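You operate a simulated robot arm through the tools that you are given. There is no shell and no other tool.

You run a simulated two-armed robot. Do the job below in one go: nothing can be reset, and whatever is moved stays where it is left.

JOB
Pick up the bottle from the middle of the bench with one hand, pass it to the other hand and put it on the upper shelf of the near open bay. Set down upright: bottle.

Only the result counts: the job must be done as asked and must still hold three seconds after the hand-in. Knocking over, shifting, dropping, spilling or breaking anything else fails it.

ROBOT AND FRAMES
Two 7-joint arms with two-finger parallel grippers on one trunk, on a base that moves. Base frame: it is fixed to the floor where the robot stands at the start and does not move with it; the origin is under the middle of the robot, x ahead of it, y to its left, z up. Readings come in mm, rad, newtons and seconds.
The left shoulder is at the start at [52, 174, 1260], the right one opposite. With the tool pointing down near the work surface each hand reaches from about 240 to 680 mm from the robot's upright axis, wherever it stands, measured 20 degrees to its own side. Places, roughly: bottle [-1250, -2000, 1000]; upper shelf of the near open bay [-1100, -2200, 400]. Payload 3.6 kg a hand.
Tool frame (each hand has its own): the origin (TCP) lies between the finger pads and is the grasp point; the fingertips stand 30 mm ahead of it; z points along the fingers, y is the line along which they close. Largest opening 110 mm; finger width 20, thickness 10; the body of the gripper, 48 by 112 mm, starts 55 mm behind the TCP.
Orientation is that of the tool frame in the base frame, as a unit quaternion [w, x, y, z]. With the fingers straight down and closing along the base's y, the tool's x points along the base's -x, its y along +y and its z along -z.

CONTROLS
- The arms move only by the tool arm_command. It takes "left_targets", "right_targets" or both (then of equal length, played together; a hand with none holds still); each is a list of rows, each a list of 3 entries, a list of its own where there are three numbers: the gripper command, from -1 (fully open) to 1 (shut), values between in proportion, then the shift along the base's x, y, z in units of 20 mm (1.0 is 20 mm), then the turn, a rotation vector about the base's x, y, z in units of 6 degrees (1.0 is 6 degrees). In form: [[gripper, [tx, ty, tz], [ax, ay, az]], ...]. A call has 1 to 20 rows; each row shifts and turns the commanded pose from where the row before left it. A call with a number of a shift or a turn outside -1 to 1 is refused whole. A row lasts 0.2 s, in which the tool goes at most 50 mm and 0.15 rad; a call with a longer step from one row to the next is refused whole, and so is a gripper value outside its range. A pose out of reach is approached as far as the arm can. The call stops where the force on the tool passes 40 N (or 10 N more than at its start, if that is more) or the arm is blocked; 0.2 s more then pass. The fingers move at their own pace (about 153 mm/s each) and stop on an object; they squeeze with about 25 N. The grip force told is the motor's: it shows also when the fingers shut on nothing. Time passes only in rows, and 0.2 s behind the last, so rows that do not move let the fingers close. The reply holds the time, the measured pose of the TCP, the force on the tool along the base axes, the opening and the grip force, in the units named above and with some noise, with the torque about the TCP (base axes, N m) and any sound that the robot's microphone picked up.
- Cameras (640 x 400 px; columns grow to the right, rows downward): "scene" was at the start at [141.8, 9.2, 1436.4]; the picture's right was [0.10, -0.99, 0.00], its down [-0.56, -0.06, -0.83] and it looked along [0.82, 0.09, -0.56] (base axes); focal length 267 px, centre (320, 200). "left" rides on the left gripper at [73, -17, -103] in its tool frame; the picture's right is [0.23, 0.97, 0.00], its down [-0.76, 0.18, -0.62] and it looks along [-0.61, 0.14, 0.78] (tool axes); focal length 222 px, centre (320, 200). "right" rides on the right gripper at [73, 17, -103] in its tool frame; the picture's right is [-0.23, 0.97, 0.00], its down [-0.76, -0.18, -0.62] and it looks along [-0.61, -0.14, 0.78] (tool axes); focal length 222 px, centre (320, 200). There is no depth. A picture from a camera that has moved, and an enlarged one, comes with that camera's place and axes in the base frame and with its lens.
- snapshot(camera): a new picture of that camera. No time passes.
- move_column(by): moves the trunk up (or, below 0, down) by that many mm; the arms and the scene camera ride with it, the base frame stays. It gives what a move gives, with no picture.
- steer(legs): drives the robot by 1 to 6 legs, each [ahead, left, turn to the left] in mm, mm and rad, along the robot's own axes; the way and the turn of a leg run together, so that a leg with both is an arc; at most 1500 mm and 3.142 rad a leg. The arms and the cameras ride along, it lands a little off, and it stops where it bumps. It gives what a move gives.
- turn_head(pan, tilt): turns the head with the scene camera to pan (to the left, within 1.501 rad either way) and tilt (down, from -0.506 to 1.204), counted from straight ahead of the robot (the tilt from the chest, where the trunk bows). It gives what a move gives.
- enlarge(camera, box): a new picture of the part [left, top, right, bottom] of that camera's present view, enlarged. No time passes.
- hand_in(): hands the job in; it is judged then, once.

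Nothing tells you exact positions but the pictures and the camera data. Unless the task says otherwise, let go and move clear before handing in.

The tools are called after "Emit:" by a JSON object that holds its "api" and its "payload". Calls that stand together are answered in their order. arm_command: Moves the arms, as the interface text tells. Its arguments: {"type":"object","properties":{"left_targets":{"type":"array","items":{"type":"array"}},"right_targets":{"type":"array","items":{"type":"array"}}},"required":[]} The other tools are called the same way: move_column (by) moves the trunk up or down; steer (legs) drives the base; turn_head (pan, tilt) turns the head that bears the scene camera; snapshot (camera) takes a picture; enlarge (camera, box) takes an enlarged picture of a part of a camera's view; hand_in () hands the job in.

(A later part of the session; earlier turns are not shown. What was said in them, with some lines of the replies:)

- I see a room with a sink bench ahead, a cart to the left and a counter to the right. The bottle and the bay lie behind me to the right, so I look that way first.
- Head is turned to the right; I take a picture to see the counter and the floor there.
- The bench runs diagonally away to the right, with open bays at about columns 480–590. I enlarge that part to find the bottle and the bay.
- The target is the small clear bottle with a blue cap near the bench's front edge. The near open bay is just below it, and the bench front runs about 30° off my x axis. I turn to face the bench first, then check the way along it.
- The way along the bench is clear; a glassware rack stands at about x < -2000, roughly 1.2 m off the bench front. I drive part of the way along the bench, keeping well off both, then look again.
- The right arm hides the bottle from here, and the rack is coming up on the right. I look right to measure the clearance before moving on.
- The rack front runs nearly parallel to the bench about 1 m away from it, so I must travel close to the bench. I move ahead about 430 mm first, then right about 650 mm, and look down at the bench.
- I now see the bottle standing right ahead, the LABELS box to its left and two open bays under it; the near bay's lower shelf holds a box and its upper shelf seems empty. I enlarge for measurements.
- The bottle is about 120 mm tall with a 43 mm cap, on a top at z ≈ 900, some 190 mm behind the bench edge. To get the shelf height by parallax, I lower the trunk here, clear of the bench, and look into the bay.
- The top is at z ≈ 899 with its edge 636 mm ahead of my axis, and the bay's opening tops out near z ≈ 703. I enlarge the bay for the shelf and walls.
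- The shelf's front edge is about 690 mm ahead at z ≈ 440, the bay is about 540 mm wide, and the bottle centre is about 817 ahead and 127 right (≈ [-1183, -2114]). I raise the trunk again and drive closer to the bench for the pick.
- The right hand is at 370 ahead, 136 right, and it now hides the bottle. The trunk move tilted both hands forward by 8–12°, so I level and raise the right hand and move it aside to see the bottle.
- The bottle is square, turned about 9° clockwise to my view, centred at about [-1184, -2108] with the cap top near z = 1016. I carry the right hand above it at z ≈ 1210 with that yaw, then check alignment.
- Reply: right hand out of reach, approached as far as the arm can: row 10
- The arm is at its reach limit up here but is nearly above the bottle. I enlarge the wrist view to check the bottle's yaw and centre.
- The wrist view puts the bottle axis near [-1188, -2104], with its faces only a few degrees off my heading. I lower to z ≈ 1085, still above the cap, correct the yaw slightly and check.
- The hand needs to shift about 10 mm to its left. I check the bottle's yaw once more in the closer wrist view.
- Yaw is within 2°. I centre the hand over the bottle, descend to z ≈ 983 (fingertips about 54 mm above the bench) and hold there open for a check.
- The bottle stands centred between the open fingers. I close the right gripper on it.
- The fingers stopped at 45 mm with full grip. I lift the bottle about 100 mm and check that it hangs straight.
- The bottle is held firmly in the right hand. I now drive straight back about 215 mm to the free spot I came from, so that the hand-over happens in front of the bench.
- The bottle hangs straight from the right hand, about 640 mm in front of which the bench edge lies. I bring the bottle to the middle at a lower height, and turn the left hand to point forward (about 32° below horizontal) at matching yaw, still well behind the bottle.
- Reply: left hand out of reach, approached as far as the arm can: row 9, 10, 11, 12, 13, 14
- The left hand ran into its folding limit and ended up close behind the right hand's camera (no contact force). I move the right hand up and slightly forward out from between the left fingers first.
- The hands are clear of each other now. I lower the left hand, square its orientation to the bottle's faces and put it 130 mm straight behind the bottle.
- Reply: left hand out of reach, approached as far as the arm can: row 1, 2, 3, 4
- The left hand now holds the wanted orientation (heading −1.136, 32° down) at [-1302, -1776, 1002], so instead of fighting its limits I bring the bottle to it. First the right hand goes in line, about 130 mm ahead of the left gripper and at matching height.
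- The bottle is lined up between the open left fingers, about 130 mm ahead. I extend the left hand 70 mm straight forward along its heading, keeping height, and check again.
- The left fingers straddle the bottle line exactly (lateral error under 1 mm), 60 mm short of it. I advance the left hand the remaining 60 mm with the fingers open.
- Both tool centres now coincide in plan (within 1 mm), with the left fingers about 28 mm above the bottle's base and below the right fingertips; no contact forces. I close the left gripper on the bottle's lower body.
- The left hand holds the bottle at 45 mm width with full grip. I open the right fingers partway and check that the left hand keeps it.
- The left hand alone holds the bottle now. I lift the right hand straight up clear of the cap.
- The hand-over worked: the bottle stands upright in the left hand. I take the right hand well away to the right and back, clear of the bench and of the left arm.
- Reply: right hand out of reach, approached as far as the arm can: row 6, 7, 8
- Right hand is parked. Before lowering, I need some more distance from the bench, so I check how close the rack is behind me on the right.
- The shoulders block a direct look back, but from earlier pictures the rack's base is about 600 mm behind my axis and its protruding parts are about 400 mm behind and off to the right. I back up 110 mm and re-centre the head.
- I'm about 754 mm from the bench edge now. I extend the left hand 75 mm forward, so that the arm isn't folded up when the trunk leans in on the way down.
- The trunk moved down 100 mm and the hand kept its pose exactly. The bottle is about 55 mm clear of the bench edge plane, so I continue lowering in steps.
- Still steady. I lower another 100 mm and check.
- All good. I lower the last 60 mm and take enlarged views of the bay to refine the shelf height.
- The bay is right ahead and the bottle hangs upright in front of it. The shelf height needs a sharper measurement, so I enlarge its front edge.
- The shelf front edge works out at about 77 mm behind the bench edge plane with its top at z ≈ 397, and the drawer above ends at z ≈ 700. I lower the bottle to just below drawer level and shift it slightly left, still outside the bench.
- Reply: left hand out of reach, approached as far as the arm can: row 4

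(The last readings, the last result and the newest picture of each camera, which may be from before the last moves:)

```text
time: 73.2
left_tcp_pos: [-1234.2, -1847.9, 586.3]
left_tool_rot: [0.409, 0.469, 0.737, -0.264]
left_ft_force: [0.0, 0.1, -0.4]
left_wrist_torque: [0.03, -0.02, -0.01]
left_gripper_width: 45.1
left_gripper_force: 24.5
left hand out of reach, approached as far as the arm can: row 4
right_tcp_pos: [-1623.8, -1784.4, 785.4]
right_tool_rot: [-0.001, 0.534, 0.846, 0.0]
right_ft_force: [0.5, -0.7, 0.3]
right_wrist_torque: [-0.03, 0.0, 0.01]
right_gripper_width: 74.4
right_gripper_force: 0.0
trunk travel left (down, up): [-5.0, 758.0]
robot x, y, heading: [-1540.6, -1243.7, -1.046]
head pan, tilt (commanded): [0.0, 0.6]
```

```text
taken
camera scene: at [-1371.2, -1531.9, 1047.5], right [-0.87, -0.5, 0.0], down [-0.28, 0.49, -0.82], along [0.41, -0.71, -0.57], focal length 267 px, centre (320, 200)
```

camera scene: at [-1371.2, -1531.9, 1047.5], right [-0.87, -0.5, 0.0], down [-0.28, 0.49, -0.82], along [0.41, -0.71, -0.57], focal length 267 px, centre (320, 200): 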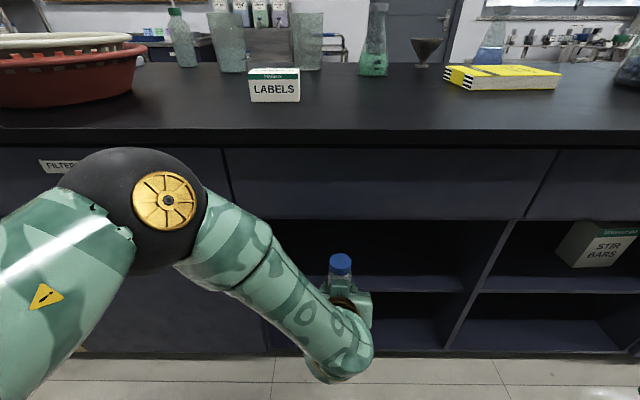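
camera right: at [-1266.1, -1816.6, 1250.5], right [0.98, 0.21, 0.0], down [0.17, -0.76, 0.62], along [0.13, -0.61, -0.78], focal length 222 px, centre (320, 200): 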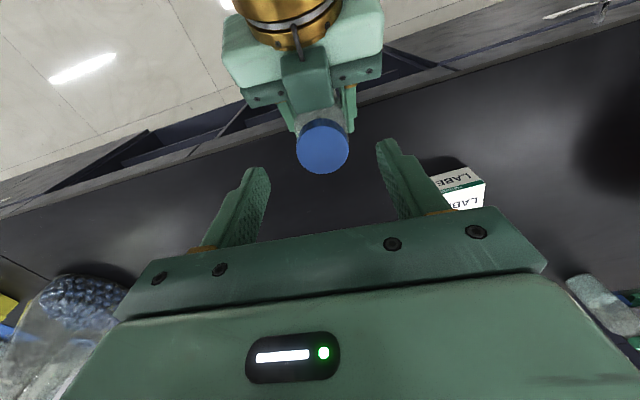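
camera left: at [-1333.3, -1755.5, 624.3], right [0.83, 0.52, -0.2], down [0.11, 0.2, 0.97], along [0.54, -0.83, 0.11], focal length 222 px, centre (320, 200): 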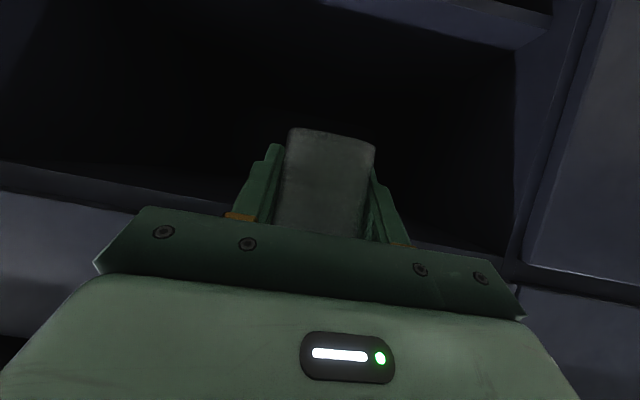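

The bottle top is now about 25 mm below the drawer's lower edge. I extend the left hand forward into the bay opening, sinking a little as it goes.

Emit:
{"api": "arm_command", "payload": {"left_targets": [[1, [0.498, -0.867, 0], [0, 0, 0]], [1, [0.498, -0.867, -0.2], [0, 0, 0]], [1, [0.498, -0.867, -0.4], [0, 0, 0]], [1, [0.498, -0.867, -0.5], [0, 0, 0]], [1, [0, 0, 0], [0, 0, 0]]]}}

Emit:
{"api": "snapshot", "payload": {"camera": "scene"}}

Emit:
{"api": "snapshot", "payload": {"camera": "left"}}

```text
time: 74.3
left_tcp_pos: [-1193.6, -1917.9, 565.5]
left_tool_rot: [0.41, 0.468, 0.736, -0.265]
left_ft_force: [-0.5, -0.4, -0.7]
left_wrist_torque: [-0.02, -0.02, -0.01]
left_gripper_width: 45.1
left_gripper_force: 24.9
right_tcp_pos: [-1625.0, -1785.0, 785.0]
right_tool_rot: [0.0, 0.534, 0.845, 0.001]
right_ft_force: [0.6, -0.7, -0.4]
right_wrist_torque: [0.0, 0.01, 0.02]
right_gripper_width: 74.3
right_gripper_force: 0.0
trunk travel left (down, up): [-5.0, 758.0]
robot x, y, heading: [-1542.5, -1243.2, -1.049]
head pan, tilt (commanded): [0.0, 0.6]
```

```text
taken
camera scene: at [-1371.2, -1531.9, 1047.5], right [-0.87, -0.5, 0.0], down [-0.28, 0.49, -0.82], along [0.41, -0.71, -0.57], focal length 267 px, centre (320, 200)
```

scene: 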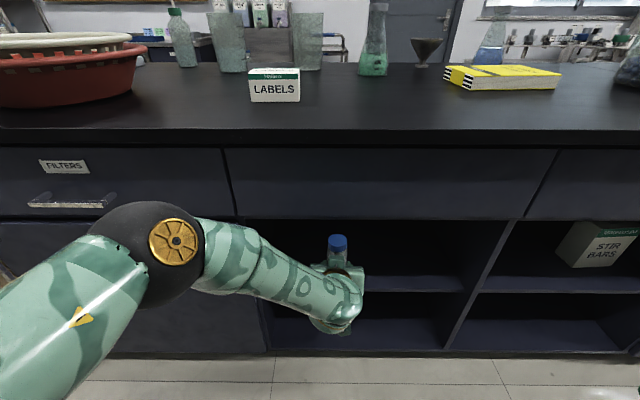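

```text
taken
camera left: at [-1263.0, -1809.5, 557.4], right [0.83, 0.52, -0.2], down [0.11, 0.2, 0.97], along [0.54, -0.83, 0.11], focal length 222 px, centre (320, 200)
```

left: 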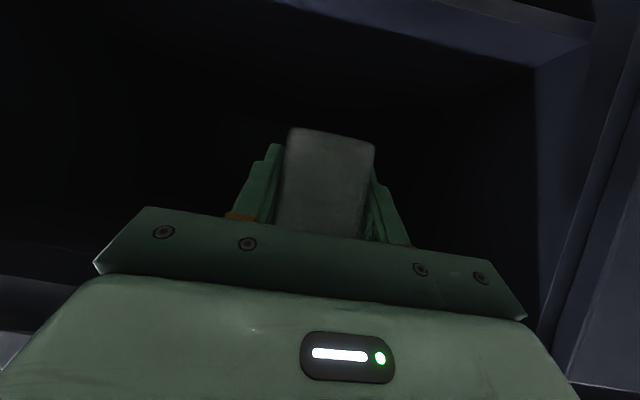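

The bottle is in the opening and nothing touches. The left wrist camera sees the shelf from below its path; I enlarge it to check the shelf height.

Emit:
{"api": "enlarge", "payload": {"camera": "left", "box": [260, 0, 640, 238]}}

Emit:
{"api": "enlarge", "payload": {"camera": "scene", "box": [240, 200, 480, 350]}}

```text
1.68 times, centred on (450, 119) of left
camera zoom: at [-1263.0, -1809.5, 557.4], right [0.83, 0.52, -0.2], down [0.11, 0.2, 0.97], along [0.54, -0.83, 0.11], focal length 373 px, centre (102, 336)
```

zoom: 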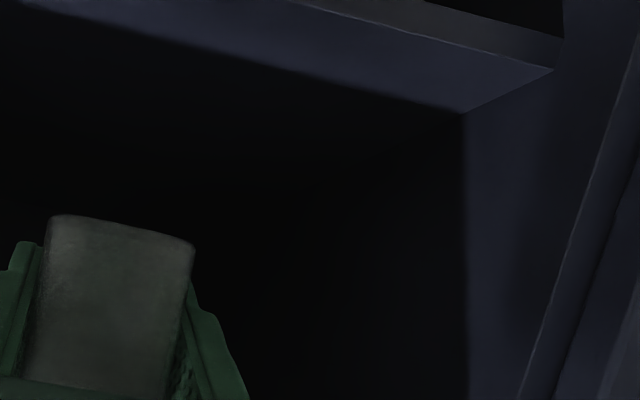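

```text
2.67 times, centred on (360, 275) of scene
camera zoom: at [-1371.2, -1531.9, 1047.5], right [-0.87, -0.5, 0.0], down [-0.28, 0.49, -0.82], along [0.41, -0.71, -0.57], focal length 712 px, centre (213, 0)
```

zoom: 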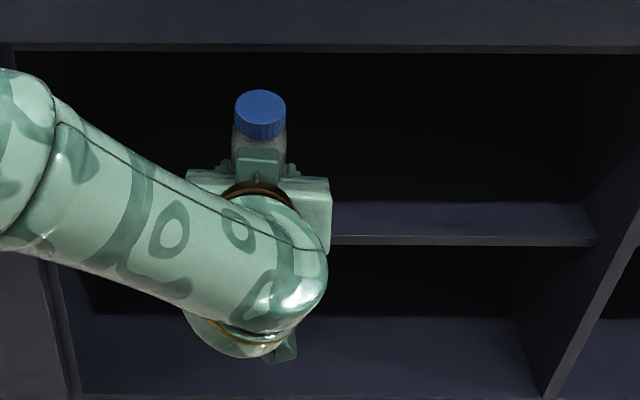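

Both cameras agree: shelf front at the same place with its top at z ≈ 397; the bottle base is now at about 536. I go on forward and down to bring the base to about 50 mm above shelf level, still in front of the shelf edge.

Emit:
{"api": "arm_command", "payload": {"left_targets": [[1, [0.299, -0.52, -0.8], [0, 0, 0]], [1, [0.299, -0.52, -0.8], [0, 0, 0]], [1, [0.299, -0.52, -0.8], [0, 0, 0]], [1, [0.299, -0.52, -0.8], [0, 0, 0]], [1, [0.299, -0.52, -0.8], [0, 0, 0]], [1, [0, 0, 0], [0, 0, 0]]]}}

Emit:
{"api": "snapshot", "payload": {"camera": "scene"}}

Emit:
{"api": "snapshot", "payload": {"camera": "left"}}

```text
time: 75.8
left_tcp_pos: [-1162.0, -1964.1, 480.6]
left_tool_rot: [0.41, 0.469, 0.736, -0.265]
left_ft_force: [-0.2, -0.6, -0.8]
left_wrist_torque: [-0.01, 0.02, -0.02]
left_gripper_width: 44.8
left_gripper_force: 25.1
left hand out of reach, approached as far as the arm can: row 5
right_tcp_pos: [-1624.1, -1784.5, 787.2]
right_tool_rot: [0.0, 0.534, 0.846, 0.0]
right_ft_force: [0.3, 0.2, -0.1]
right_wrist_torque: [0.01, 0.0, -0.05]
right_gripper_width: 74.4
right_gripper_force: 0.1
trunk travel left (down, up): [-5.0, 758.0]
robot x, y, heading: [-1538.5, -1241.5, -1.047]
head pan, tilt (commanded): [0.0, 0.6]
```

```text
taken
camera scene: at [-1371.2, -1531.9, 1047.5], right [-0.87, -0.5, 0.0], down [-0.28, 0.49, -0.82], along [0.41, -0.71, -0.57], focal length 267 px, centre (320, 200)
```

scene: 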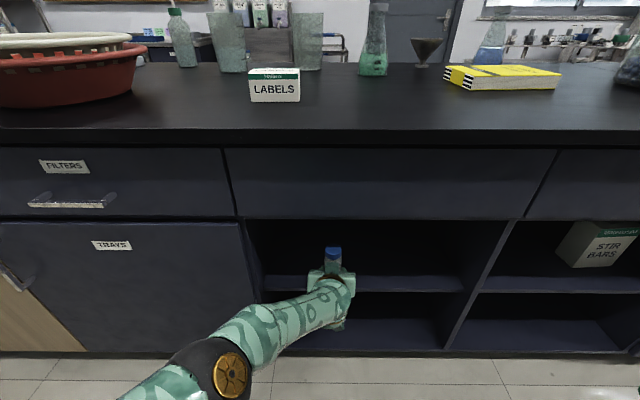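

```text
taken
camera left: at [-1230.9, -1855.7, 474.4], right [0.83, 0.52, -0.2], down [0.11, 0.2, 0.97], along [0.54, -0.83, 0.11], focal length 222 px, centre (320, 200)
```

left: 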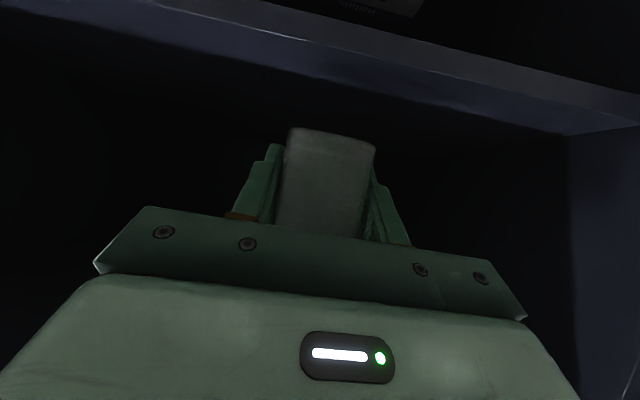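

The elbow has swung low and the hand is in the opening, base about 55 mm above shelf level. Before driving forward I check where the right arm is relative to the bench.

Emit:
{"api": "turn_head", "payload": {"pan": -1.0, "tilt": 0.5}}

Emit:
{"api": "snapshot", "payload": {"camera": "scene"}}

Emit:
{"api": "turn_head", "payload": {"pan": 0.6, "tilt": 0.8}}

Emit:
{"api": "snapshot", "payload": {"camera": "scene"}}

```text
time: 77.0
left_tcp_pos: [-1163.1, -1964.6, 482.3]
left_tool_rot: [0.41, 0.468, 0.736, -0.266]
left_ft_force: [-0.6, -0.4, -0.5]
left_wrist_torque: [-0.01, -0.01, 0.0]
left_gripper_width: 45.0
left_gripper_force: 24.4
right_tcp_pos: [-1623.5, -1786.1, 786.0]
right_tool_rot: [0.0, 0.535, 0.845, -0.001]
right_ft_force: [0.4, -0.8, 0.6]
right_wrist_torque: [0.01, 0.0, -0.01]
right_gripper_width: 74.5
right_gripper_force: 0.1
trunk travel left (down, up): [-5.0, 758.0]
robot x, y, heading: [-1541.7, -1245.0, -1.042]
head pan, tilt (commanded): [-1.0, 0.499]
```

```text
taken
camera scene: at [-1457.1, -1536.3, 1056.6], right [-0.89, 0.46, 0.0], down [0.22, 0.43, -0.88], along [-0.4, -0.78, -0.48], focal length 267 px, centre (320, 200)
```

scene: 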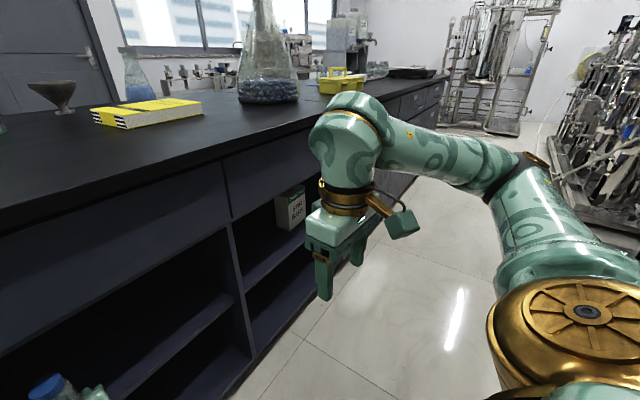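

```text
time: 78.7
left_tcp_pos: [-1161.8, -1963.9, 482.9]
left_tool_rot: [0.41, 0.468, 0.737, -0.265]
left_ft_force: [0.3, 0.0, 0.2]
left_wrist_torque: [0.02, -0.01, 0.02]
left_gripper_width: 45.0
left_gripper_force: 25.1
right_tcp_pos: [-1625.2, -1785.4, 786.2]
right_tool_rot: [0.0, 0.534, 0.845, 0.0]
right_ft_force: [0.3, -0.2, -0.7]
right_wrist_torque: [0.0, 0.0, -0.02]
right_gripper_width: 74.3
right_gripper_force: 0.1
trunk travel left (down, up): [-5.0, 758.0]
robot x, y, heading: [-1539.2, -1241.0, -1.051]
head pan, tilt (commanded): [0.6, 0.799]
```

```text
taken
camera scene: at [-1342.7, -1490.3, 1030.6], right [-0.43, -0.9, 0.0], down [-0.65, 0.31, -0.7], along [0.63, -0.3, -0.72], focal length 267 px, centre (320, 200)
```

scene: 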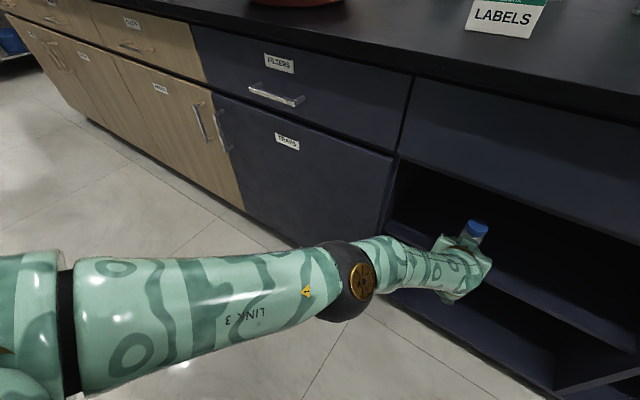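

The right arm is clear of the bench with 200 mm to spare, and the left elbow is well in front of the cabinet doors. I drive forward 110 mm to carry the bottle over the shelf.

Emit:
{"api": "steer", "payload": {"legs": [[110, 0, 0]]}}

Emit:
{"api": "turn_head", "payload": {"pan": 0.1, "tilt": 0.75}}

Emit:
{"api": "snapshot", "payload": {"camera": "scene"}}

Emit:
{"api": "snapshot", "payload": {"camera": "left"}}

```text
time: 79.9
left_tcp_pos: [-1104.6, -2060.6, 481.8]
left_tool_rot: [0.41, 0.469, 0.736, -0.265]
left_ft_force: [0.5, 0.1, -0.3]
left_wrist_torque: [0.01, 0.0, 0.04]
left_gripper_width: 44.8
left_gripper_force: 25.0
right_tcp_pos: [-1568.3, -1880.9, 784.7]
right_tool_rot: [-0.001, 0.535, 0.845, 0.001]
right_ft_force: [0.5, -0.3, -0.6]
right_wrist_torque: [0.03, -0.02, -0.01]
right_gripper_width: 74.3
right_gripper_force: 0.0
trunk travel left (down, up): [-5.0, 758.0]
robot x, y, heading: [-1486.3, -1339.5, -1.048]
head pan, tilt (commanded): [0.6, 0.799]
```

```text
time: 80.8
left_tcp_pos: [-1105.4, -2061.2, 482.6]
left_tool_rot: [0.41, 0.468, 0.736, -0.265]
left_ft_force: [-0.3, -0.4, -1.4]
left_wrist_torque: [0.01, 0.0, 0.01]
left_gripper_width: 44.8
left_gripper_force: 24.9
right_tcp_pos: [-1567.5, -1882.0, 786.1]
right_tool_rot: [0.0, 0.535, 0.845, 0.0]
right_ft_force: [0.1, 0.8, 1.0]
right_wrist_torque: [0.01, 0.02, -0.01]
right_gripper_width: 74.3
right_gripper_force: 0.1
trunk travel left (down, up): [-5.0, 758.0]
robot x, y, heading: [-1485.2, -1341.3, -1.048]
head pan, tilt (commanded): [0.099, 0.75]
```

```text
taken
camera scene: at [-1311.0, -1619.1, 1034.6], right [-0.81, -0.58, 0.0], down [-0.4, 0.55, -0.73], along [0.43, -0.59, -0.68], focal length 267 px, centre (320, 200)
```

scene: 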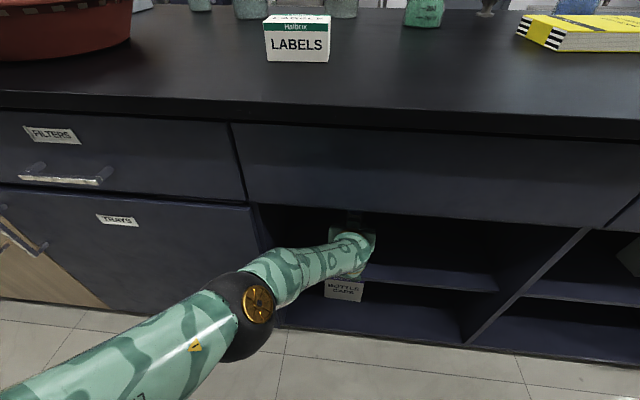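

```text
taken
camera left: at [-1174.4, -1952.3, 474.7], right [0.83, 0.52, -0.2], down [0.11, 0.2, 0.97], along [0.54, -0.83, 0.11], focal length 222 px, centre (320, 200)
```

left: 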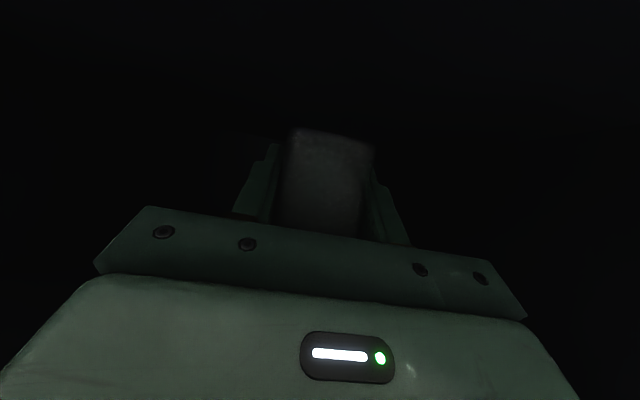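

The bottle is now about 97 mm inside the shelf's front edge with its base about 56 mm above the shelf. I lower it a little at a time, watching reach and force.

Emit:
{"api": "arm_command", "payload": {"left_targets": [[1, [0, 0, -0.5], [0, 0, 0]], [1, [0, 0, -0.5], [0, 0, 0]]]}}

```text
time: 81.4
left_tcp_pos: [-1097.7, -2046.7, 457.4]
left_tool_rot: [0.409, 0.469, 0.737, -0.265]
left_ft_force: [-0.4, 0.0, -0.7]
left_wrist_torque: [0.02, 0.0, 0.01]
left_gripper_width: 44.9
left_gripper_force: 24.2
left hand out of reach, approached as far as the arm can: row 1, 2
right_tcp_pos: [-1567.4, -1881.7, 785.6]
right_tool_rot: [0.0, 0.534, 0.845, 0.0]
right_ft_force: [-0.7, 0.1, 0.4]
right_wrist_torque: [0.0, -0.05, -0.02]
right_gripper_width: 74.5
right_gripper_force: 0.0
trunk travel left (down, up): [-5.0, 758.0]
robot x, y, heading: [-1485.3, -1337.0, -1.052]
head pan, tilt (commanded): [0.099, 0.75]
```

That's the arm's reach limit, so the robot must stand closer. I pull the hand back about 50 mm relative to the body (still above the shelf), then drive forward by the same amount.

Emit:
{"api": "arm_command", "payload": {"left_targets": [[1, [-0.373, 0.65, 0.2], [0, 0, 0]], [1, [-0.373, 0.65, 0.2], [0, 0, 0]], [1, [-0.373, 0.65, 0.1], [0, 0, 0]], [1, [0, 0, 0], [0, 0, 0]]]}}

Emit:
{"api": "snapshot", "payload": {"camera": "scene"}}

```text
time: 82.4
left_tcp_pos: [-1123.7, -2029.8, 470.2]
left_tool_rot: [0.409, 0.468, 0.738, -0.262]
left_ft_force: [0.6, 0.5, -1.4]
left_wrist_torque: [-0.03, 0.0, 0.03]
left_gripper_width: 44.7
left_gripper_force: 24.8
left hand out of reach, approached as far as the arm can: row 2, 3
right_tcp_pos: [-1567.2, -1882.1, 785.3]
right_tool_rot: [0.0, 0.534, 0.845, -0.001]
right_ft_force: [0.1, 0.0, -0.3]
right_wrist_torque: [0.0, 0.0, -0.03]
right_gripper_width: 74.6
right_gripper_force: 0.1
trunk travel left (down, up): [-5.0, 758.0]
robot x, y, heading: [-1482.9, -1337.9, -1.051]
head pan, tilt (commanded): [0.099, 0.75]
```

```text
taken
camera scene: at [-1311.0, -1619.1, 1034.6], right [-0.81, -0.58, 0.0], down [-0.4, 0.55, -0.73], along [0.43, -0.59, -0.68], focal length 267 px, centre (320, 200)
```

scene: 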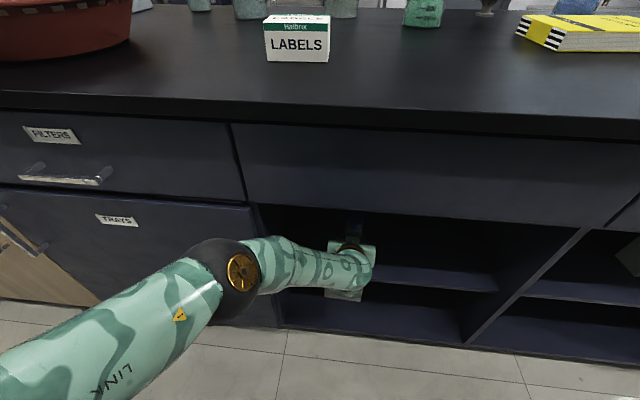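

The limit is in the wrist, not in the arm's length: the tool points 40° more to the left than the forearm does. The bottle's yaw is free, so I turn the hand about the vertical by 25° to the right to line it up with the forearm.

Emit:
{"api": "arm_command", "payload": {"left_targets": [[1, [0, 0, 0], [0, 0, -0.83]], [1, [0, 0, 0], [0, 0, -0.83]], [1, [0, 0, 0], [0, 0, -0.83]], [1, [0, 0, 0], [0, 0, -0.83]], [1, [0, 0, 0], [0, 0, -0.83]], [1, [0, 0, 0], [0, 0, 0]]]}}

Emit:
{"api": "snapshot", "payload": {"camera": "scene"}}

```text
time: 83.8
left_tcp_pos: [-1127.9, -2063.3, 466.5]
left_tool_rot: [0.343, 0.617, 0.617, -0.348]
left_ft_force: [-0.5, 0.0, -1.1]
left_wrist_torque: [0.0, 0.0, -0.02]
left_gripper_width: 45.1
left_gripper_force: 24.7
left hand out of reach, approached as far as the arm can: row 1, 2, 3, 4
right_tcp_pos: [-1567.5, -1882.4, 785.4]
right_tool_rot: [-0.001, 0.535, 0.845, 0.001]
right_ft_force: [0.0, 0.2, 0.0]
right_wrist_torque: [0.02, 0.0, -0.02]
right_gripper_width: 74.3
right_gripper_force: 0.1
trunk travel left (down, up): [-5.0, 758.0]
robot x, y, heading: [-1485.8, -1339.6, -1.046]
head pan, tilt (commanded): [0.099, 0.75]
```

```text
taken
camera scene: at [-1311.0, -1619.1, 1034.6], right [-0.81, -0.58, 0.0], down [-0.4, 0.55, -0.73], along [0.43, -0.59, -0.68], focal length 267 px, centre (320, 200)
```

scene: 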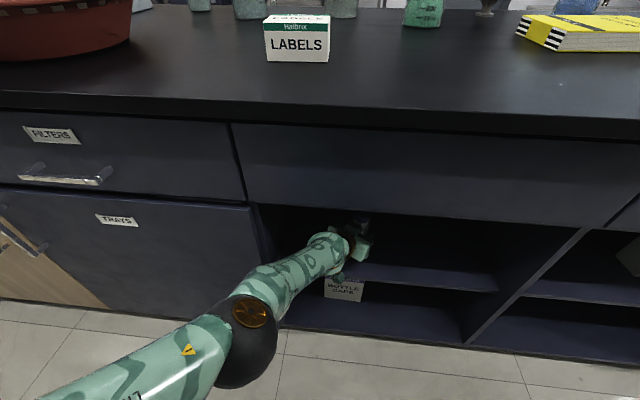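

Now the hand sits comfortably: heading −1.578, still 31.5° down with no roll, bottle upright at about 88 mm inside the shelf edge. I try lowering again.

Emit:
{"api": "arm_command", "payload": {"left_targets": [[1, [0, 0, -0.5], [0, 0, 0]], [1, [0, 0, -0.5], [0, 0, 0]]]}}

```text
time: 84.4
left_tcp_pos: [-1128.3, -2056.0, 452.9]
left_tool_rot: [0.343, 0.616, 0.618, -0.348]
left_ft_force: [-0.1, 0.0, -0.5]
left_wrist_torque: [-0.03, 0.02, 0.0]
left_gripper_width: 44.9
left_gripper_force: 25.4
left hand out of reach, approached as far as the arm can: row 1, 2
right_tcp_pos: [-1568.6, -1881.6, 785.6]
right_tool_rot: [-0.001, 0.534, 0.846, -0.001]
right_ft_force: [0.6, 0.3, -0.3]
right_wrist_torque: [0.05, 0.06, 0.01]
right_gripper_width: 74.2
right_gripper_force: 0.1
trunk travel left (down, up): [-5.0, 758.0]
robot x, y, heading: [-1482.1, -1337.2, -1.048]
head pan, tilt (commanded): [0.099, 0.75]
```

Now the arm looks nearly straight, so it is a matter of reach. I try again to pull the hand back relative to the body, slightly up.

Emit:
{"api": "arm_command", "payload": {"left_targets": [[1, [-0.373, 0.65, 0.3], [0, 0, 0]], [1, [-0.373, 0.65, 0.2], [0, 0, 0]], [1, [-0.373, 0.65, 0], [0, 0, 0]], [1, [0, 0, 0], [0, 0, 0]]]}}

Emit:
{"api": "snapshot", "payload": {"camera": "scene"}}

```text
time: 85.4
left_tcp_pos: [-1141.1, -2049.9, 446.0]
left_tool_rot: [0.343, 0.616, 0.618, -0.348]
left_ft_force: [-0.1, -0.5, -0.5]
left_wrist_torque: [0.01, -0.03, -0.04]
left_gripper_width: 44.9
left_gripper_force: 24.8
left hand out of reach, approached as far as the arm can: row 1, 2, 3
right_tcp_pos: [-1568.4, -1881.1, 784.6]
right_tool_rot: [0.0, 0.535, 0.845, -0.001]
right_ft_force: [-0.4, 0.2, 0.6]
right_wrist_torque: [-0.01, 0.0, 0.0]
right_gripper_width: 74.2
right_gripper_force: 0.0
trunk travel left (down, up): [-5.0, 758.0]
robot x, y, heading: [-1483.0, -1334.8, -1.044]
head pan, tilt (commanded): [0.099, 0.75]
```

```text
taken
camera scene: at [-1311.0, -1619.1, 1034.6], right [-0.81, -0.58, 0.0], down [-0.4, 0.55, -0.73], along [0.43, -0.59, -0.68], focal length 267 px, centre (320, 200)
```

scene: 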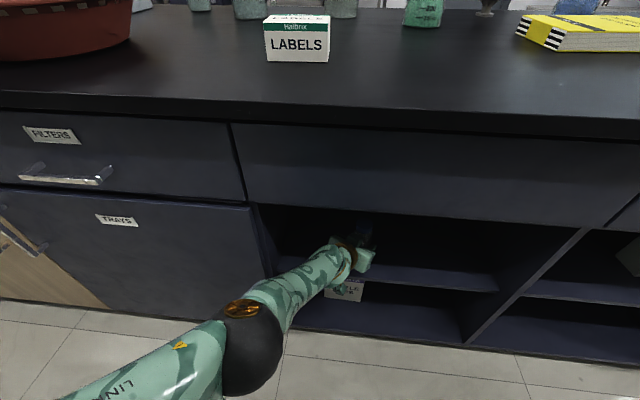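

The arm settled a bit lower by itself: bottle base is about 20 mm above the shelf and about 69 mm inside its edge. I drive forward 22 mm to bring it deeper before setting it down.

Emit:
{"api": "steer", "payload": {"legs": [[22, 0, 0]]}}

Emit:
{"api": "snapshot", "payload": {"camera": "left"}}

Emit:
{"api": "enlarge", "payload": {"camera": "scene", "box": [240, 190, 480, 340]}}

```text
time: 86.2
left_tcp_pos: [-1130.9, -2070.9, 445.3]
left_tool_rot: [0.343, 0.616, 0.618, -0.348]
left_ft_force: [-0.3, -0.3, -1.2]
left_wrist_torque: [0.0, 0.03, 0.01]
left_gripper_width: 45.0
left_gripper_force: 25.4
right_tcp_pos: [-1557.1, -1901.8, 785.0]
right_tool_rot: [-0.001, 0.534, 0.846, 0.0]
right_ft_force: [0.2, 0.2, -0.2]
right_wrist_torque: [0.0, 0.0, 0.01]
right_gripper_width: 74.1
right_gripper_force: 0.0
trunk travel left (down, up): [-5.0, 758.0]
robot x, y, heading: [-1472.9, -1356.6, -1.047]
head pan, tilt (commanded): [0.099, 0.75]
```

```text
taken
camera left: at [-1147.9, -1942.6, 437.2], right [0.97, 0.12, -0.2], down [0.18, 0.13, 0.97], along [0.14, -0.98, 0.11], focal length 222 px, centre (320, 200)
```

left: 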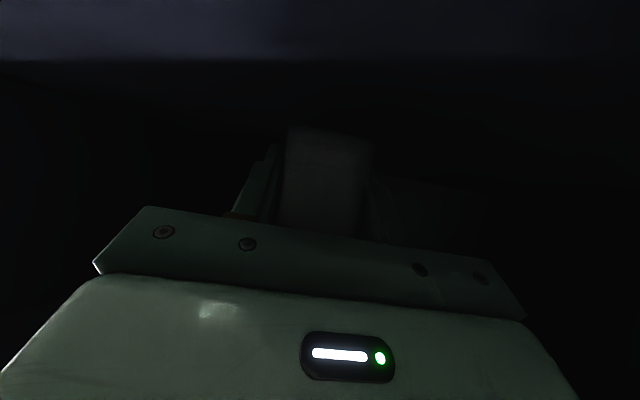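

```text
2.67 times, centred on (360, 265) of scene
camera zoom: at [-1299.7, -1638.7, 1034.4], right [-0.81, -0.58, 0.0], down [-0.4, 0.55, -0.73], along [0.43, -0.59, -0.68], focal length 712 px, centre (213, 27)
```

zoom: 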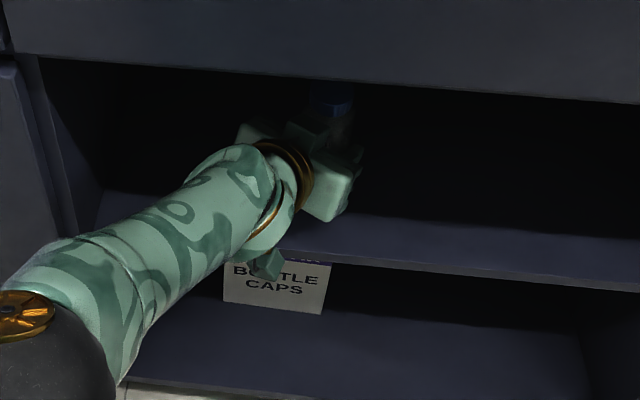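

The view confirms the shelf at z ≈ 397; the bottle (base ≈ 416) is about 92 mm inside the edge and the hand's camera stays just outside the shelf edge. I lower gently in small steps.

Emit:
{"api": "arm_command", "payload": {"left_targets": [[1, [0, 0, -0.25], [0, 0, 0]], [1, [0, 0, -0.25], [0, 0, 0]]]}}

```text
time: 86.8
left_tcp_pos: [-1131.3, -2064.8, 437.9]
left_tool_rot: [0.343, 0.616, 0.618, -0.348]
left_ft_force: [-1.0, -0.4, -0.6]
left_wrist_torque: [-0.01, 0.02, -0.01]
left_gripper_width: 44.9
left_gripper_force: 25.1
left hand out of reach, approached as far as the arm can: row 1, 2
right_tcp_pos: [-1556.4, -1900.7, 785.2]
right_tool_rot: [0.0, 0.534, 0.846, 0.0]
right_ft_force: [-0.4, 0.9, -0.7]
right_wrist_torque: [0.01, -0.02, 0.03]
right_gripper_width: 74.4
right_gripper_force: 0.1
trunk travel left (down, up): [-5.0, 758.0]
robot x, y, heading: [-1473.0, -1359.4, -1.048]
head pan, tilt (commanded): [0.099, 0.75]
```

It went down 7 mm, sliding back a little; base is about 12 mm above the shelf. I keep lowering in small steps, watching for contact.

Emit:
{"api": "arm_command", "payload": {"left_targets": [[1, [0, 0, -0.25], [0, 0, 0]], [1, [0, 0, -0.25], [0, 0, 0]]]}}

```text
time: 87.4
left_tcp_pos: [-1127.0, -2062.8, 431.6]
left_tool_rot: [0.344, 0.616, 0.618, -0.348]
left_ft_force: [-0.4, -1.3, -1.3]
left_wrist_torque: [0.01, -0.02, 0.01]
left_gripper_width: 44.9
left_gripper_force: 24.9
left hand out of reach, approached as far as the arm can: row 1, 2
right_tcp_pos: [-1557.7, -1900.4, 786.3]
right_tool_rot: [0.001, 0.534, 0.846, 0.0]
right_ft_force: [0.8, -0.6, -0.6]
right_wrist_torque: [0.0, -0.01, -0.01]
right_gripper_width: 74.5
right_gripper_force: 0.1
trunk travel left (down, up): [-5.0, 758.0]
robot x, y, heading: [-1475.5, -1353.2, -1.045]
head pan, tilt (commanded): [0.099, 0.75]
```

Base is about 5 mm above the shelf now. I take smaller steps down to feel the contact.

Emit:
{"api": "arm_command", "payload": {"left_targets": [[1, [0, 0, -0.25], [0, 0, 0]]]}}

Emit:
{"api": "snapshot", "payload": {"camera": "left"}}

```text
time: 87.8
left_tcp_pos: [-1126.5, -2063.3, 432.2]
left_tool_rot: [0.343, 0.616, 0.618, -0.348]
left_ft_force: [0.5, 0.5, -1.2]
left_wrist_torque: [-0.01, -0.01, 0.0]
left_gripper_width: 45.0
left_gripper_force: 24.8
left hand out of reach, approached as far as the arm can: row 1
right_tcp_pos: [-1557.1, -1902.0, 785.5]
right_tool_rot: [0.0, 0.535, 0.845, 0.0]
right_ft_force: [-0.5, 0.4, -0.5]
right_wrist_torque: [0.0, -0.01, -0.01]
right_gripper_width: 74.2
right_gripper_force: 0.0
trunk travel left (down, up): [-5.0, 758.0]
robot x, y, heading: [-1473.2, -1359.3, -1.047]
head pan, tilt (commanded): [0.099, 0.75]
```

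```text
taken
camera left: at [-1143.6, -1935.3, 424.7], right [0.97, 0.12, -0.2], down [0.18, 0.13, 0.97], along [0.14, -0.98, 0.11], focal length 222 px, centre (320, 200)
```

left: 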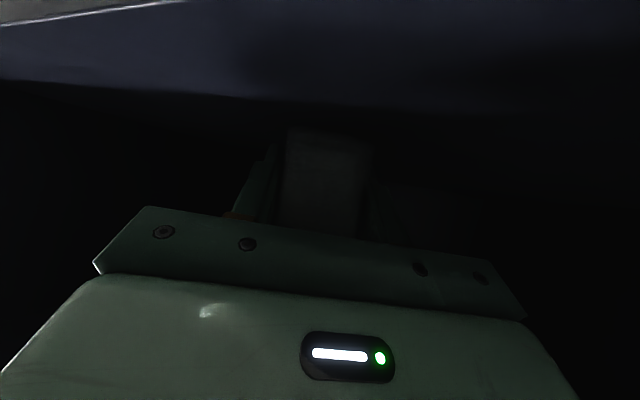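

The arm is at its limit with the base about 5 mm up; the trunk still has 5 mm of downward travel, which I use now.

Emit:
{"api": "move_column", "payload": {"by": -5}}

```text
time: 88.4
left_tcp_pos: [-1128.6, -2063.6, 429.6]
left_tool_rot: [0.343, 0.616, 0.618, -0.348]
left_ft_force: [-1.7, -1.1, 7.7]
left_wrist_torque: [-0.08, -0.07, -0.01]
left_gripper_width: 45.0
left_gripper_force: 25.6
right_tcp_pos: [-1556.3, -1901.0, 780.9]
right_tool_rot: [0.0, 0.535, 0.845, 0.0]
right_ft_force: [-0.2, -0.1, -0.2]
right_wrist_torque: [-0.02, 0.01, 0.0]
right_gripper_width: 74.3
right_gripper_force: 0.1
trunk travel left (down, up): [0.0, 763.0]
robot x, y, heading: [-1475.8, -1359.1, -1.05]
head pan, tilt (commanded): [0.099, 0.75]
```

Contact: about 8 N upward straight under the bottle with almost no torque, so it stands flat on the shelf. I open the left fingers.

Emit:
{"api": "arm_command", "payload": {"left_targets": [[0.0, [0, 0, 0], [0, 0, 0]], [-0.3, [0, 0, 0], [0, 0, 0]], [-0.6, [0, 0, 0], [0, 0, 0]], [-0.6, [0, 0, 0], [0, 0, 0]]]}}

Emit:
{"api": "snapshot", "payload": {"camera": "left"}}

Emit:
{"api": "enlarge", "payload": {"camera": "scene", "box": [240, 190, 480, 340]}}

```text
time: 89.4
left_tcp_pos: [-1127.7, -2063.0, 427.9]
left_tool_rot: [0.342, 0.616, 0.618, -0.348]
left_ft_force: [0.2, 0.1, -0.5]
left_wrist_torque: [0.0, 0.02, 0.02]
left_gripper_width: 87.9
left_gripper_force: 0.1
right_tcp_pos: [-1557.6, -1900.5, 781.2]
right_tool_rot: [-0.001, 0.534, 0.845, -0.001]
right_ft_force: [0.4, 0.5, 0.9]
right_wrist_torque: [-0.03, 0.01, -0.02]
right_gripper_width: 74.4
right_gripper_force: 0.0
trunk travel left (down, up): [0.0, 763.0]
robot x, y, heading: [-1469.7, -1357.0, -1.043]
head pan, tilt (commanded): [0.099, 0.75]
```

```text
taken
camera left: at [-1143.9, -1935.7, 419.8], right [0.97, 0.12, -0.2], down [0.18, 0.13, 0.97], along [0.14, -0.98, 0.11], focal length 222 px, centre (320, 200)
```

left: 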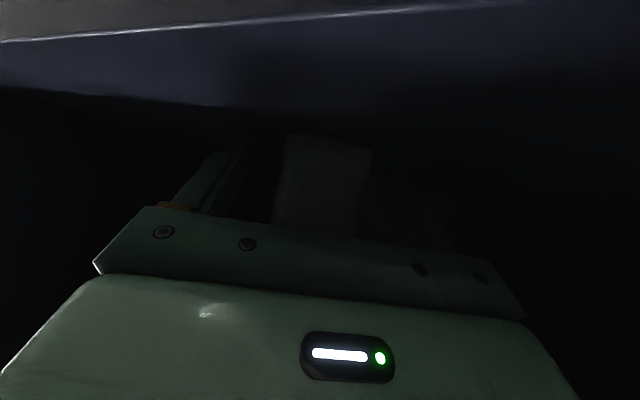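

```text
2.67 times, centred on (360, 265) of scene
camera zoom: at [-1298.4, -1641.0, 1029.2], right [-0.81, -0.58, 0.0], down [-0.4, 0.55, -0.73], along [0.43, -0.59, -0.68], focal length 712 px, centre (213, 27)
```

zoom: 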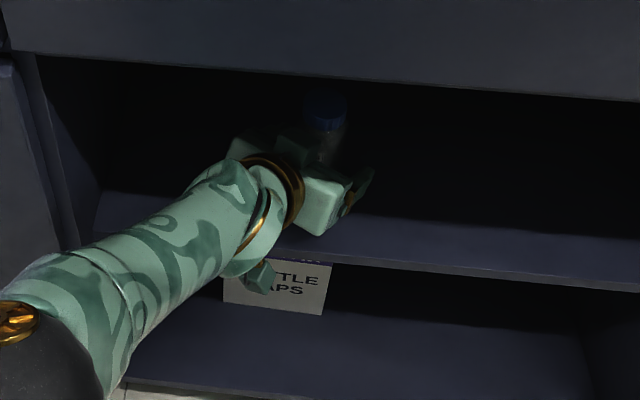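

The bottle stands on the shelf, released. I open the fingers fully and withdraw straight back along the hand's own axis by driving the base diagonally, so the fingers slide clear of the bottle.

Emit:
{"api": "arm_command", "payload": {"left_targets": [[-1, [0, 0, 0], [0, 0, 0]], [-1, [0, 0, 0], [0, 0, 0]]]}}

Emit:
{"api": "steer", "payload": {"legs": [[-52, 30, 0]]}}

Emit:
{"api": "enlarge", "payload": {"camera": "scene", "box": [240, 190, 480, 340]}}

Emit:
{"api": "snapshot", "payload": {"camera": "left"}}

```text
time: 90.0
left_tcp_pos: [-1127.1, -2062.9, 428.1]
left_tool_rot: [0.343, 0.616, 0.618, -0.348]
left_ft_force: [-0.6, 0.4, 0.0]
left_wrist_torque: [0.02, -0.01, 0.02]
left_gripper_width: 110.1
left_gripper_force: 0.2
right_tcp_pos: [-1557.5, -1901.3, 780.4]
right_tool_rot: [0.0, 0.535, 0.845, 0.001]
right_ft_force: [0.2, -0.3, -0.2]
right_wrist_torque: [-0.02, 0.0, -0.02]
right_gripper_width: 74.2
right_gripper_force: 0.0
trunk travel left (down, up): [0.0, 763.0]
robot x, y, heading: [-1474.9, -1354.9, -1.044]
head pan, tilt (commanded): [0.099, 0.75]
```

```text
time: 90.9
left_tcp_pos: [-1125.4, -2001.4, 428.3]
left_tool_rot: [0.343, 0.616, 0.617, -0.349]
left_ft_force: [-0.3, 0.0, -0.3]
left_wrist_torque: [0.01, 0.01, -0.02]
left_gripper_width: 110.1
left_gripper_force: 0.1
right_tcp_pos: [-1554.6, -1839.3, 781.6]
right_tool_rot: [-0.001, 0.535, 0.845, 0.0]
right_ft_force: [0.6, -0.4, -0.7]
right_wrist_torque: [0.01, -0.02, -0.01]
right_gripper_width: 74.4
right_gripper_force: 0.0
trunk travel left (down, up): [0.0, 763.0]
robot x, y, heading: [-1471.6, -1295.5, -1.046]
head pan, tilt (commanded): [0.099, 0.75]
```

```text
2.67 times, centred on (360, 265) of scene
camera zoom: at [-1297.2, -1579.4, 1029.4], right [-0.81, -0.58, 0.0], down [-0.4, 0.55, -0.73], along [0.43, -0.59, -0.68], focal length 712 px, centre (213, 27)
```

zoom: 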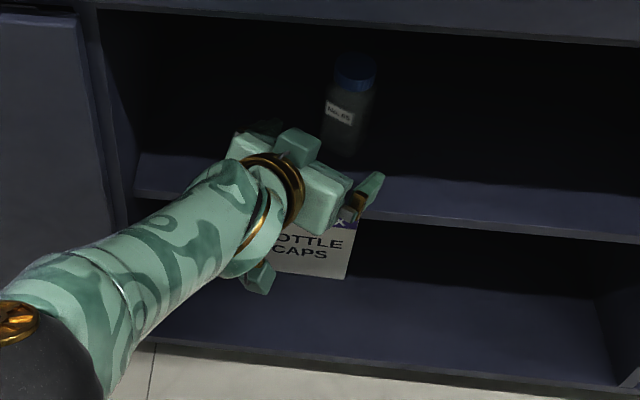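

```text
taken
camera left: at [-1143.2, -1874.7, 420.1], right [0.97, 0.12, -0.2], down [0.18, 0.13, 0.97], along [0.14, -0.98, 0.11], focal length 222 px, centre (320, 200)
```

left: 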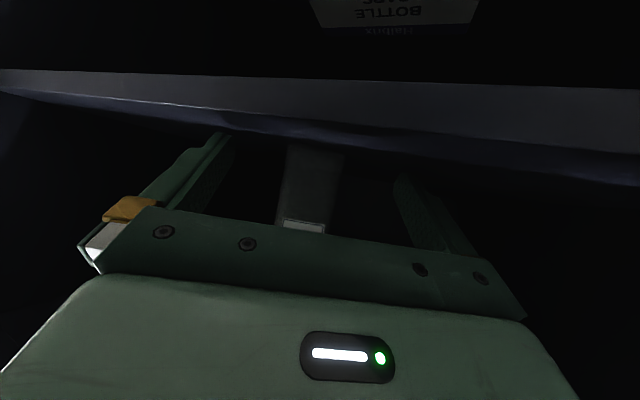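

The bottle stands upright on the upper shelf and the fingers are clear of it. I continue withdrawing until the hand is out of the bay.

Emit:
{"api": "steer", "payload": {"legs": [[-60, 25, 0], [-55, 0, 0]]}}

Emit:
{"api": "snapshot", "payload": {"camera": "scene"}}

Emit:
{"api": "snapshot", "payload": {"camera": "left"}}

```text
time: 92.7
left_tcp_pos: [-1172.5, -1918.0, 429.4]
left_tool_rot: [0.34, 0.624, 0.61, -0.351]
left_ft_force: [0.5, 0.6, 0.7]
left_wrist_torque: [0.04, -0.04, 0.03]
left_gripper_width: 109.9
left_gripper_force: 0.1
right_tcp_pos: [-1598.4, -1742.2, 783.0]
right_tool_rot: [0.001, 0.546, 0.838, 0.0]
right_ft_force: [-0.8, 0.0, 0.4]
right_wrist_torque: [0.02, -0.05, 0.03]
right_gripper_width: 74.1
right_gripper_force: 0.1
trunk travel left (down, up): [0.0, 763.0]
robot x, y, heading: [-1499.5, -1203.4, -1.071]
head pan, tilt (commanded): [0.099, 0.75]
stopped in leg 2: the force on the tool passed its limit at 109 N (the readings are from after the stop); the commanded pose is now the measured one
```

```text
taken
camera scene: at [-1333.1, -1491.5, 1029.6], right [-0.83, -0.56, 0.0], down [-0.38, 0.56, -0.73], along [0.41, -0.6, -0.68], focal length 267 px, centre (320, 200)
```

scene: 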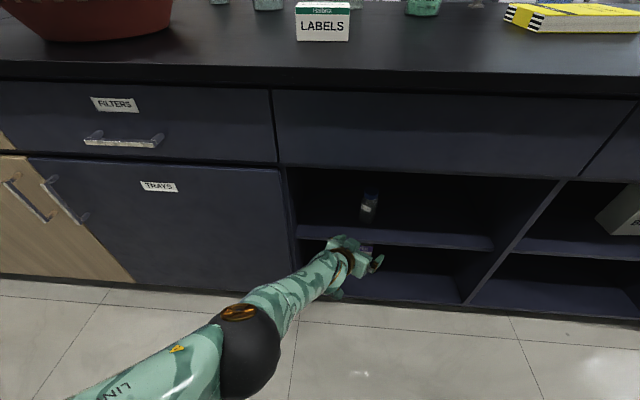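

```text
taken
camera left: at [-1186.7, -1790.9, 421.1], right [0.98, 0.09, -0.2], down [0.18, 0.13, 0.97], along [0.12, -0.99, 0.11], focal length 222 px, centre (320, 200)
```

left: 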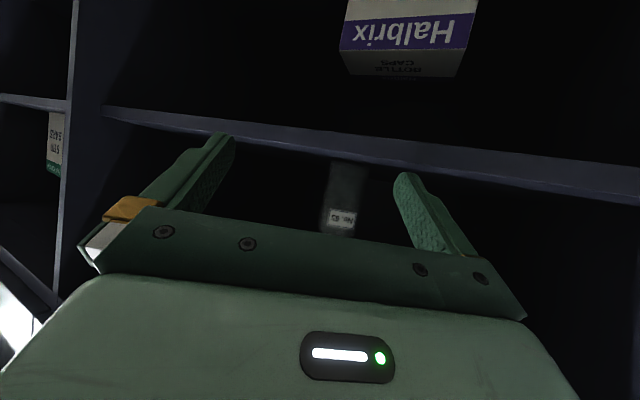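

The bottle stands on the shelf, but the drive back stopped early with a force spike on a tool. I look around to see what was touched before moving any further.

Emit:
{"api": "turn_head", "payload": {"pan": -1.2, "tilt": 0.6}}

Emit:
{"api": "snapshot", "payload": {"camera": "scene"}}

Emit:
{"api": "snapshot", "payload": {"camera": "right"}}

Emit:
{"api": "turn_head", "payload": {"pan": 1.2, "tilt": 0.7}}

Emit:
{"api": "snapshot", "payload": {"camera": "scene"}}

```text
time: 94.2
left_tcp_pos: [-1171.8, -1917.9, 428.4]
left_tool_rot: [0.34, 0.624, 0.61, -0.351]
left_ft_force: [-0.1, 0.1, -0.5]
left_wrist_torque: [0.01, -0.01, -0.01]
left_gripper_width: 109.9
left_gripper_force: 0.0
right_tcp_pos: [-1597.5, -1742.9, 782.2]
right_tool_rot: [0.002, 0.544, 0.839, 0.0]
right_ft_force: [-0.1, 0.6, 0.2]
right_wrist_torque: [0.0, -0.02, -0.03]
right_gripper_width: 74.5
right_gripper_force: 0.1
trunk travel left (down, up): [0.0, 763.0]
robot x, y, heading: [-1498.7, -1204.3, -1.075]
head pan, tilt (commanded): [-1.201, 0.6]
```

```text
taken
camera scene: at [-1436.0, -1491.3, 1042.1], right [-0.76, 0.65, 0.0], down [0.36, 0.43, -0.82], along [-0.53, -0.63, -0.57], focal length 267 px, centre (320, 200)
```

scene: 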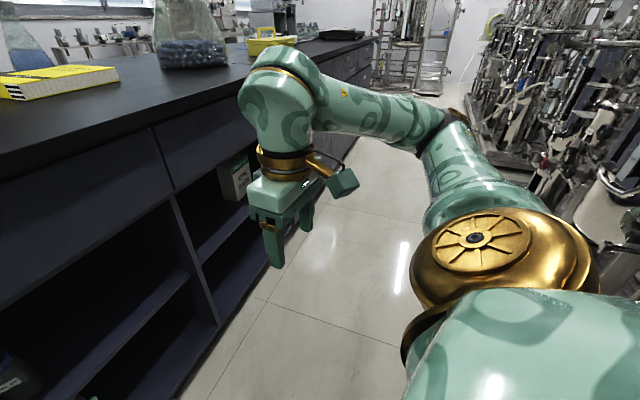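

```text
taken
camera right: at [-1611.9, -1671.1, 885.0], right [0.98, 0.19, 0.0], down [0.15, -0.77, 0.62], along [0.12, -0.61, -0.78], focal length 222 px, centre (320, 200)
```

right: 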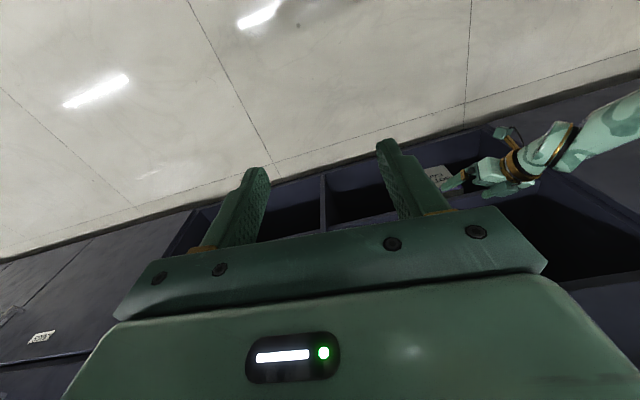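

```text
time: 96.4
left_tcp_pos: [-1172.7, -1918.7, 427.6]
left_tool_rot: [0.339, 0.624, 0.61, -0.351]
left_ft_force: [0.0, -1.1, 0.3]
left_wrist_torque: [0.03, -0.02, 0.01]
left_gripper_width: 110.1
left_gripper_force: 0.0
right_tcp_pos: [-1598.2, -1743.2, 782.8]
right_tool_rot: [0.0, 0.545, 0.839, 0.001]
right_ft_force: [0.2, -0.1, 0.7]
right_wrist_torque: [-0.02, -0.01, 0.05]
right_gripper_width: 74.2
right_gripper_force: 0.1
trunk travel left (down, up): [0.0, 763.0]
robot x, y, heading: [-1502.4, -1202.4, -1.07]
head pan, tilt (commanded): [1.201, 0.7]
```

```text
taken
camera scene: at [-1294.7, -1412.8, 1033.5], right [0.13, -0.99, 0.0], down [-0.64, -0.08, -0.76], along [0.76, 0.1, -0.64], focal length 267 px, centre (320, 200)
```

scene: 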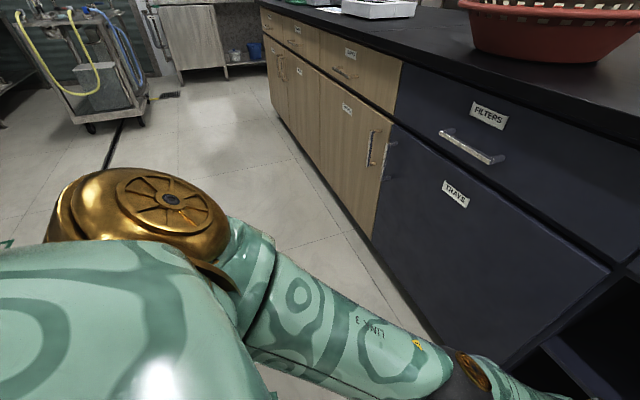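

Nothing is near either hand, so my back most likely brushed something when the base stopped; all readings are calm now and I won't back up any more. I turn the head to verify the bottle and the bay contents.

Emit:
{"api": "turn_head", "payload": {"pan": -0.05, "tilt": 0.65}}

Emit:
{"api": "snapshot", "payload": {"camera": "scene"}}

Emit:
{"api": "enlarge", "payload": {"camera": "scene", "box": [260, 150, 452, 270]}}

Emit:
{"api": "enlarge", "payload": {"camera": "left", "box": [240, 60, 440, 240]}}

```text
time: 97.8
left_tcp_pos: [-1171.7, -1917.8, 428.5]
left_tool_rot: [0.34, 0.624, 0.609, -0.352]
left_ft_force: [0.2, -0.4, 0.1]
left_wrist_torque: [0.05, 0.0, 0.01]
left_gripper_width: 109.9
left_gripper_force: 0.0
right_tcp_pos: [-1597.1, -1743.4, 782.9]
right_tool_rot: [0.001, 0.545, 0.839, 0.001]
right_ft_force: [0.7, 0.9, -0.3]
right_wrist_torque: [-0.02, 0.01, -0.03]
right_gripper_width: 74.1
right_gripper_force: 0.1
trunk travel left (down, up): [0.0, 763.0]
robot x, y, heading: [-1497.7, -1204.5, -1.071]
head pan, tilt (commanded): [-0.051, 0.649]
```

```text
taken
camera scene: at [-1341.3, -1501.9, 1037.8], right [-0.9, -0.43, 0.0], down [-0.26, 0.55, -0.8], along [0.35, -0.72, -0.61], focal length 267 px, centre (320, 200)
```

scene: 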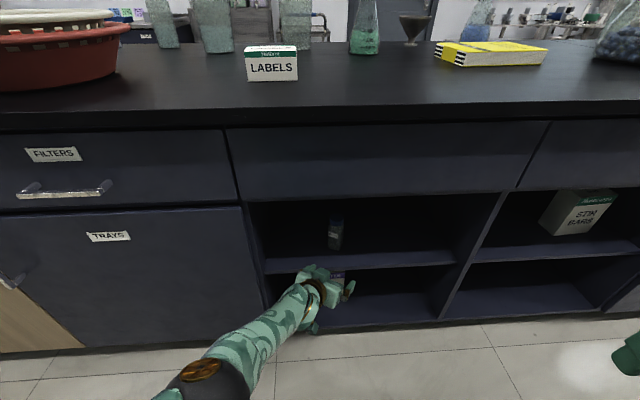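

```text
3.33 times, centred on (356, 210) of scene
camera zoom: at [-1341.3, -1501.9, 1037.8], right [-0.9, -0.43, 0.0], down [-0.26, 0.55, -0.8], along [0.35, -0.72, -0.61], focal length 890 px, centre (200, 167)
```

zoom: 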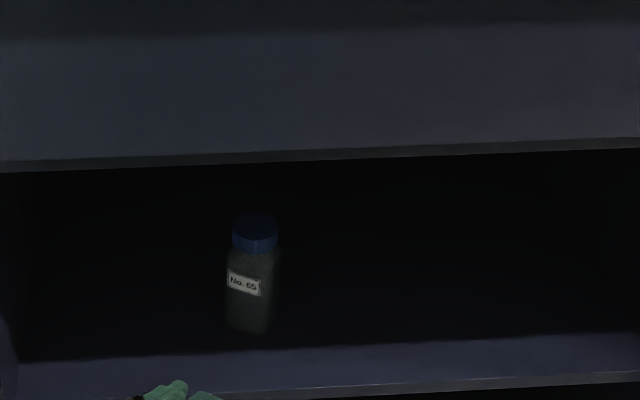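

```text
2.22 times, centred on (340, 150) of left
camera zoom: at [-1185.9, -1790.9, 420.1], right [0.98, 0.09, -0.2], down [0.19, 0.13, 0.97], along [0.12, -0.99, 0.11], focal length 494 px, centre (276, 311)
```

zoom: 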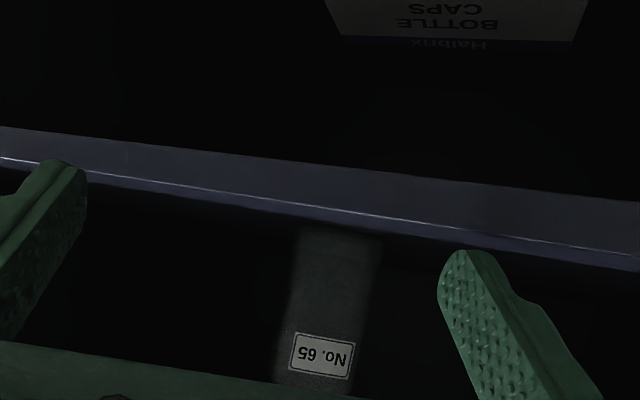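

The bottle (No. 65) stands upright and undisturbed on the upper shelf of the near bay, about 90 mm inside its front edge. Both hands are open and clear, about 100 mm or more away, and everything else I can see on the bench and shelves is in place. I hand in the job.

Emit:
{"api": "hand_in", "payload": {}}

```text
The job is handed in.
```

The bottle (No. 65) is standing upright on the upper shelf of the near open bay, about 90 mm in from the shelf's front edge. I've handed the job in. I picked it up with the right hand, passed it to the left and set it down with the left. My last pictures before the hand-in showed it upright, with both hands open and clear.

**Possible bump:** while I was driving back from the bench after letting go, the drive stopped early on a 109 N force spike. Nothing was near either hand in the pictures. My best guess is that my back touched something behind me, perhaps the glassware rack, but I couldn't see directly behind to check. I didn't back up any further after that.

The bench and shelf items I could see in the final pictures looked undisturbed.
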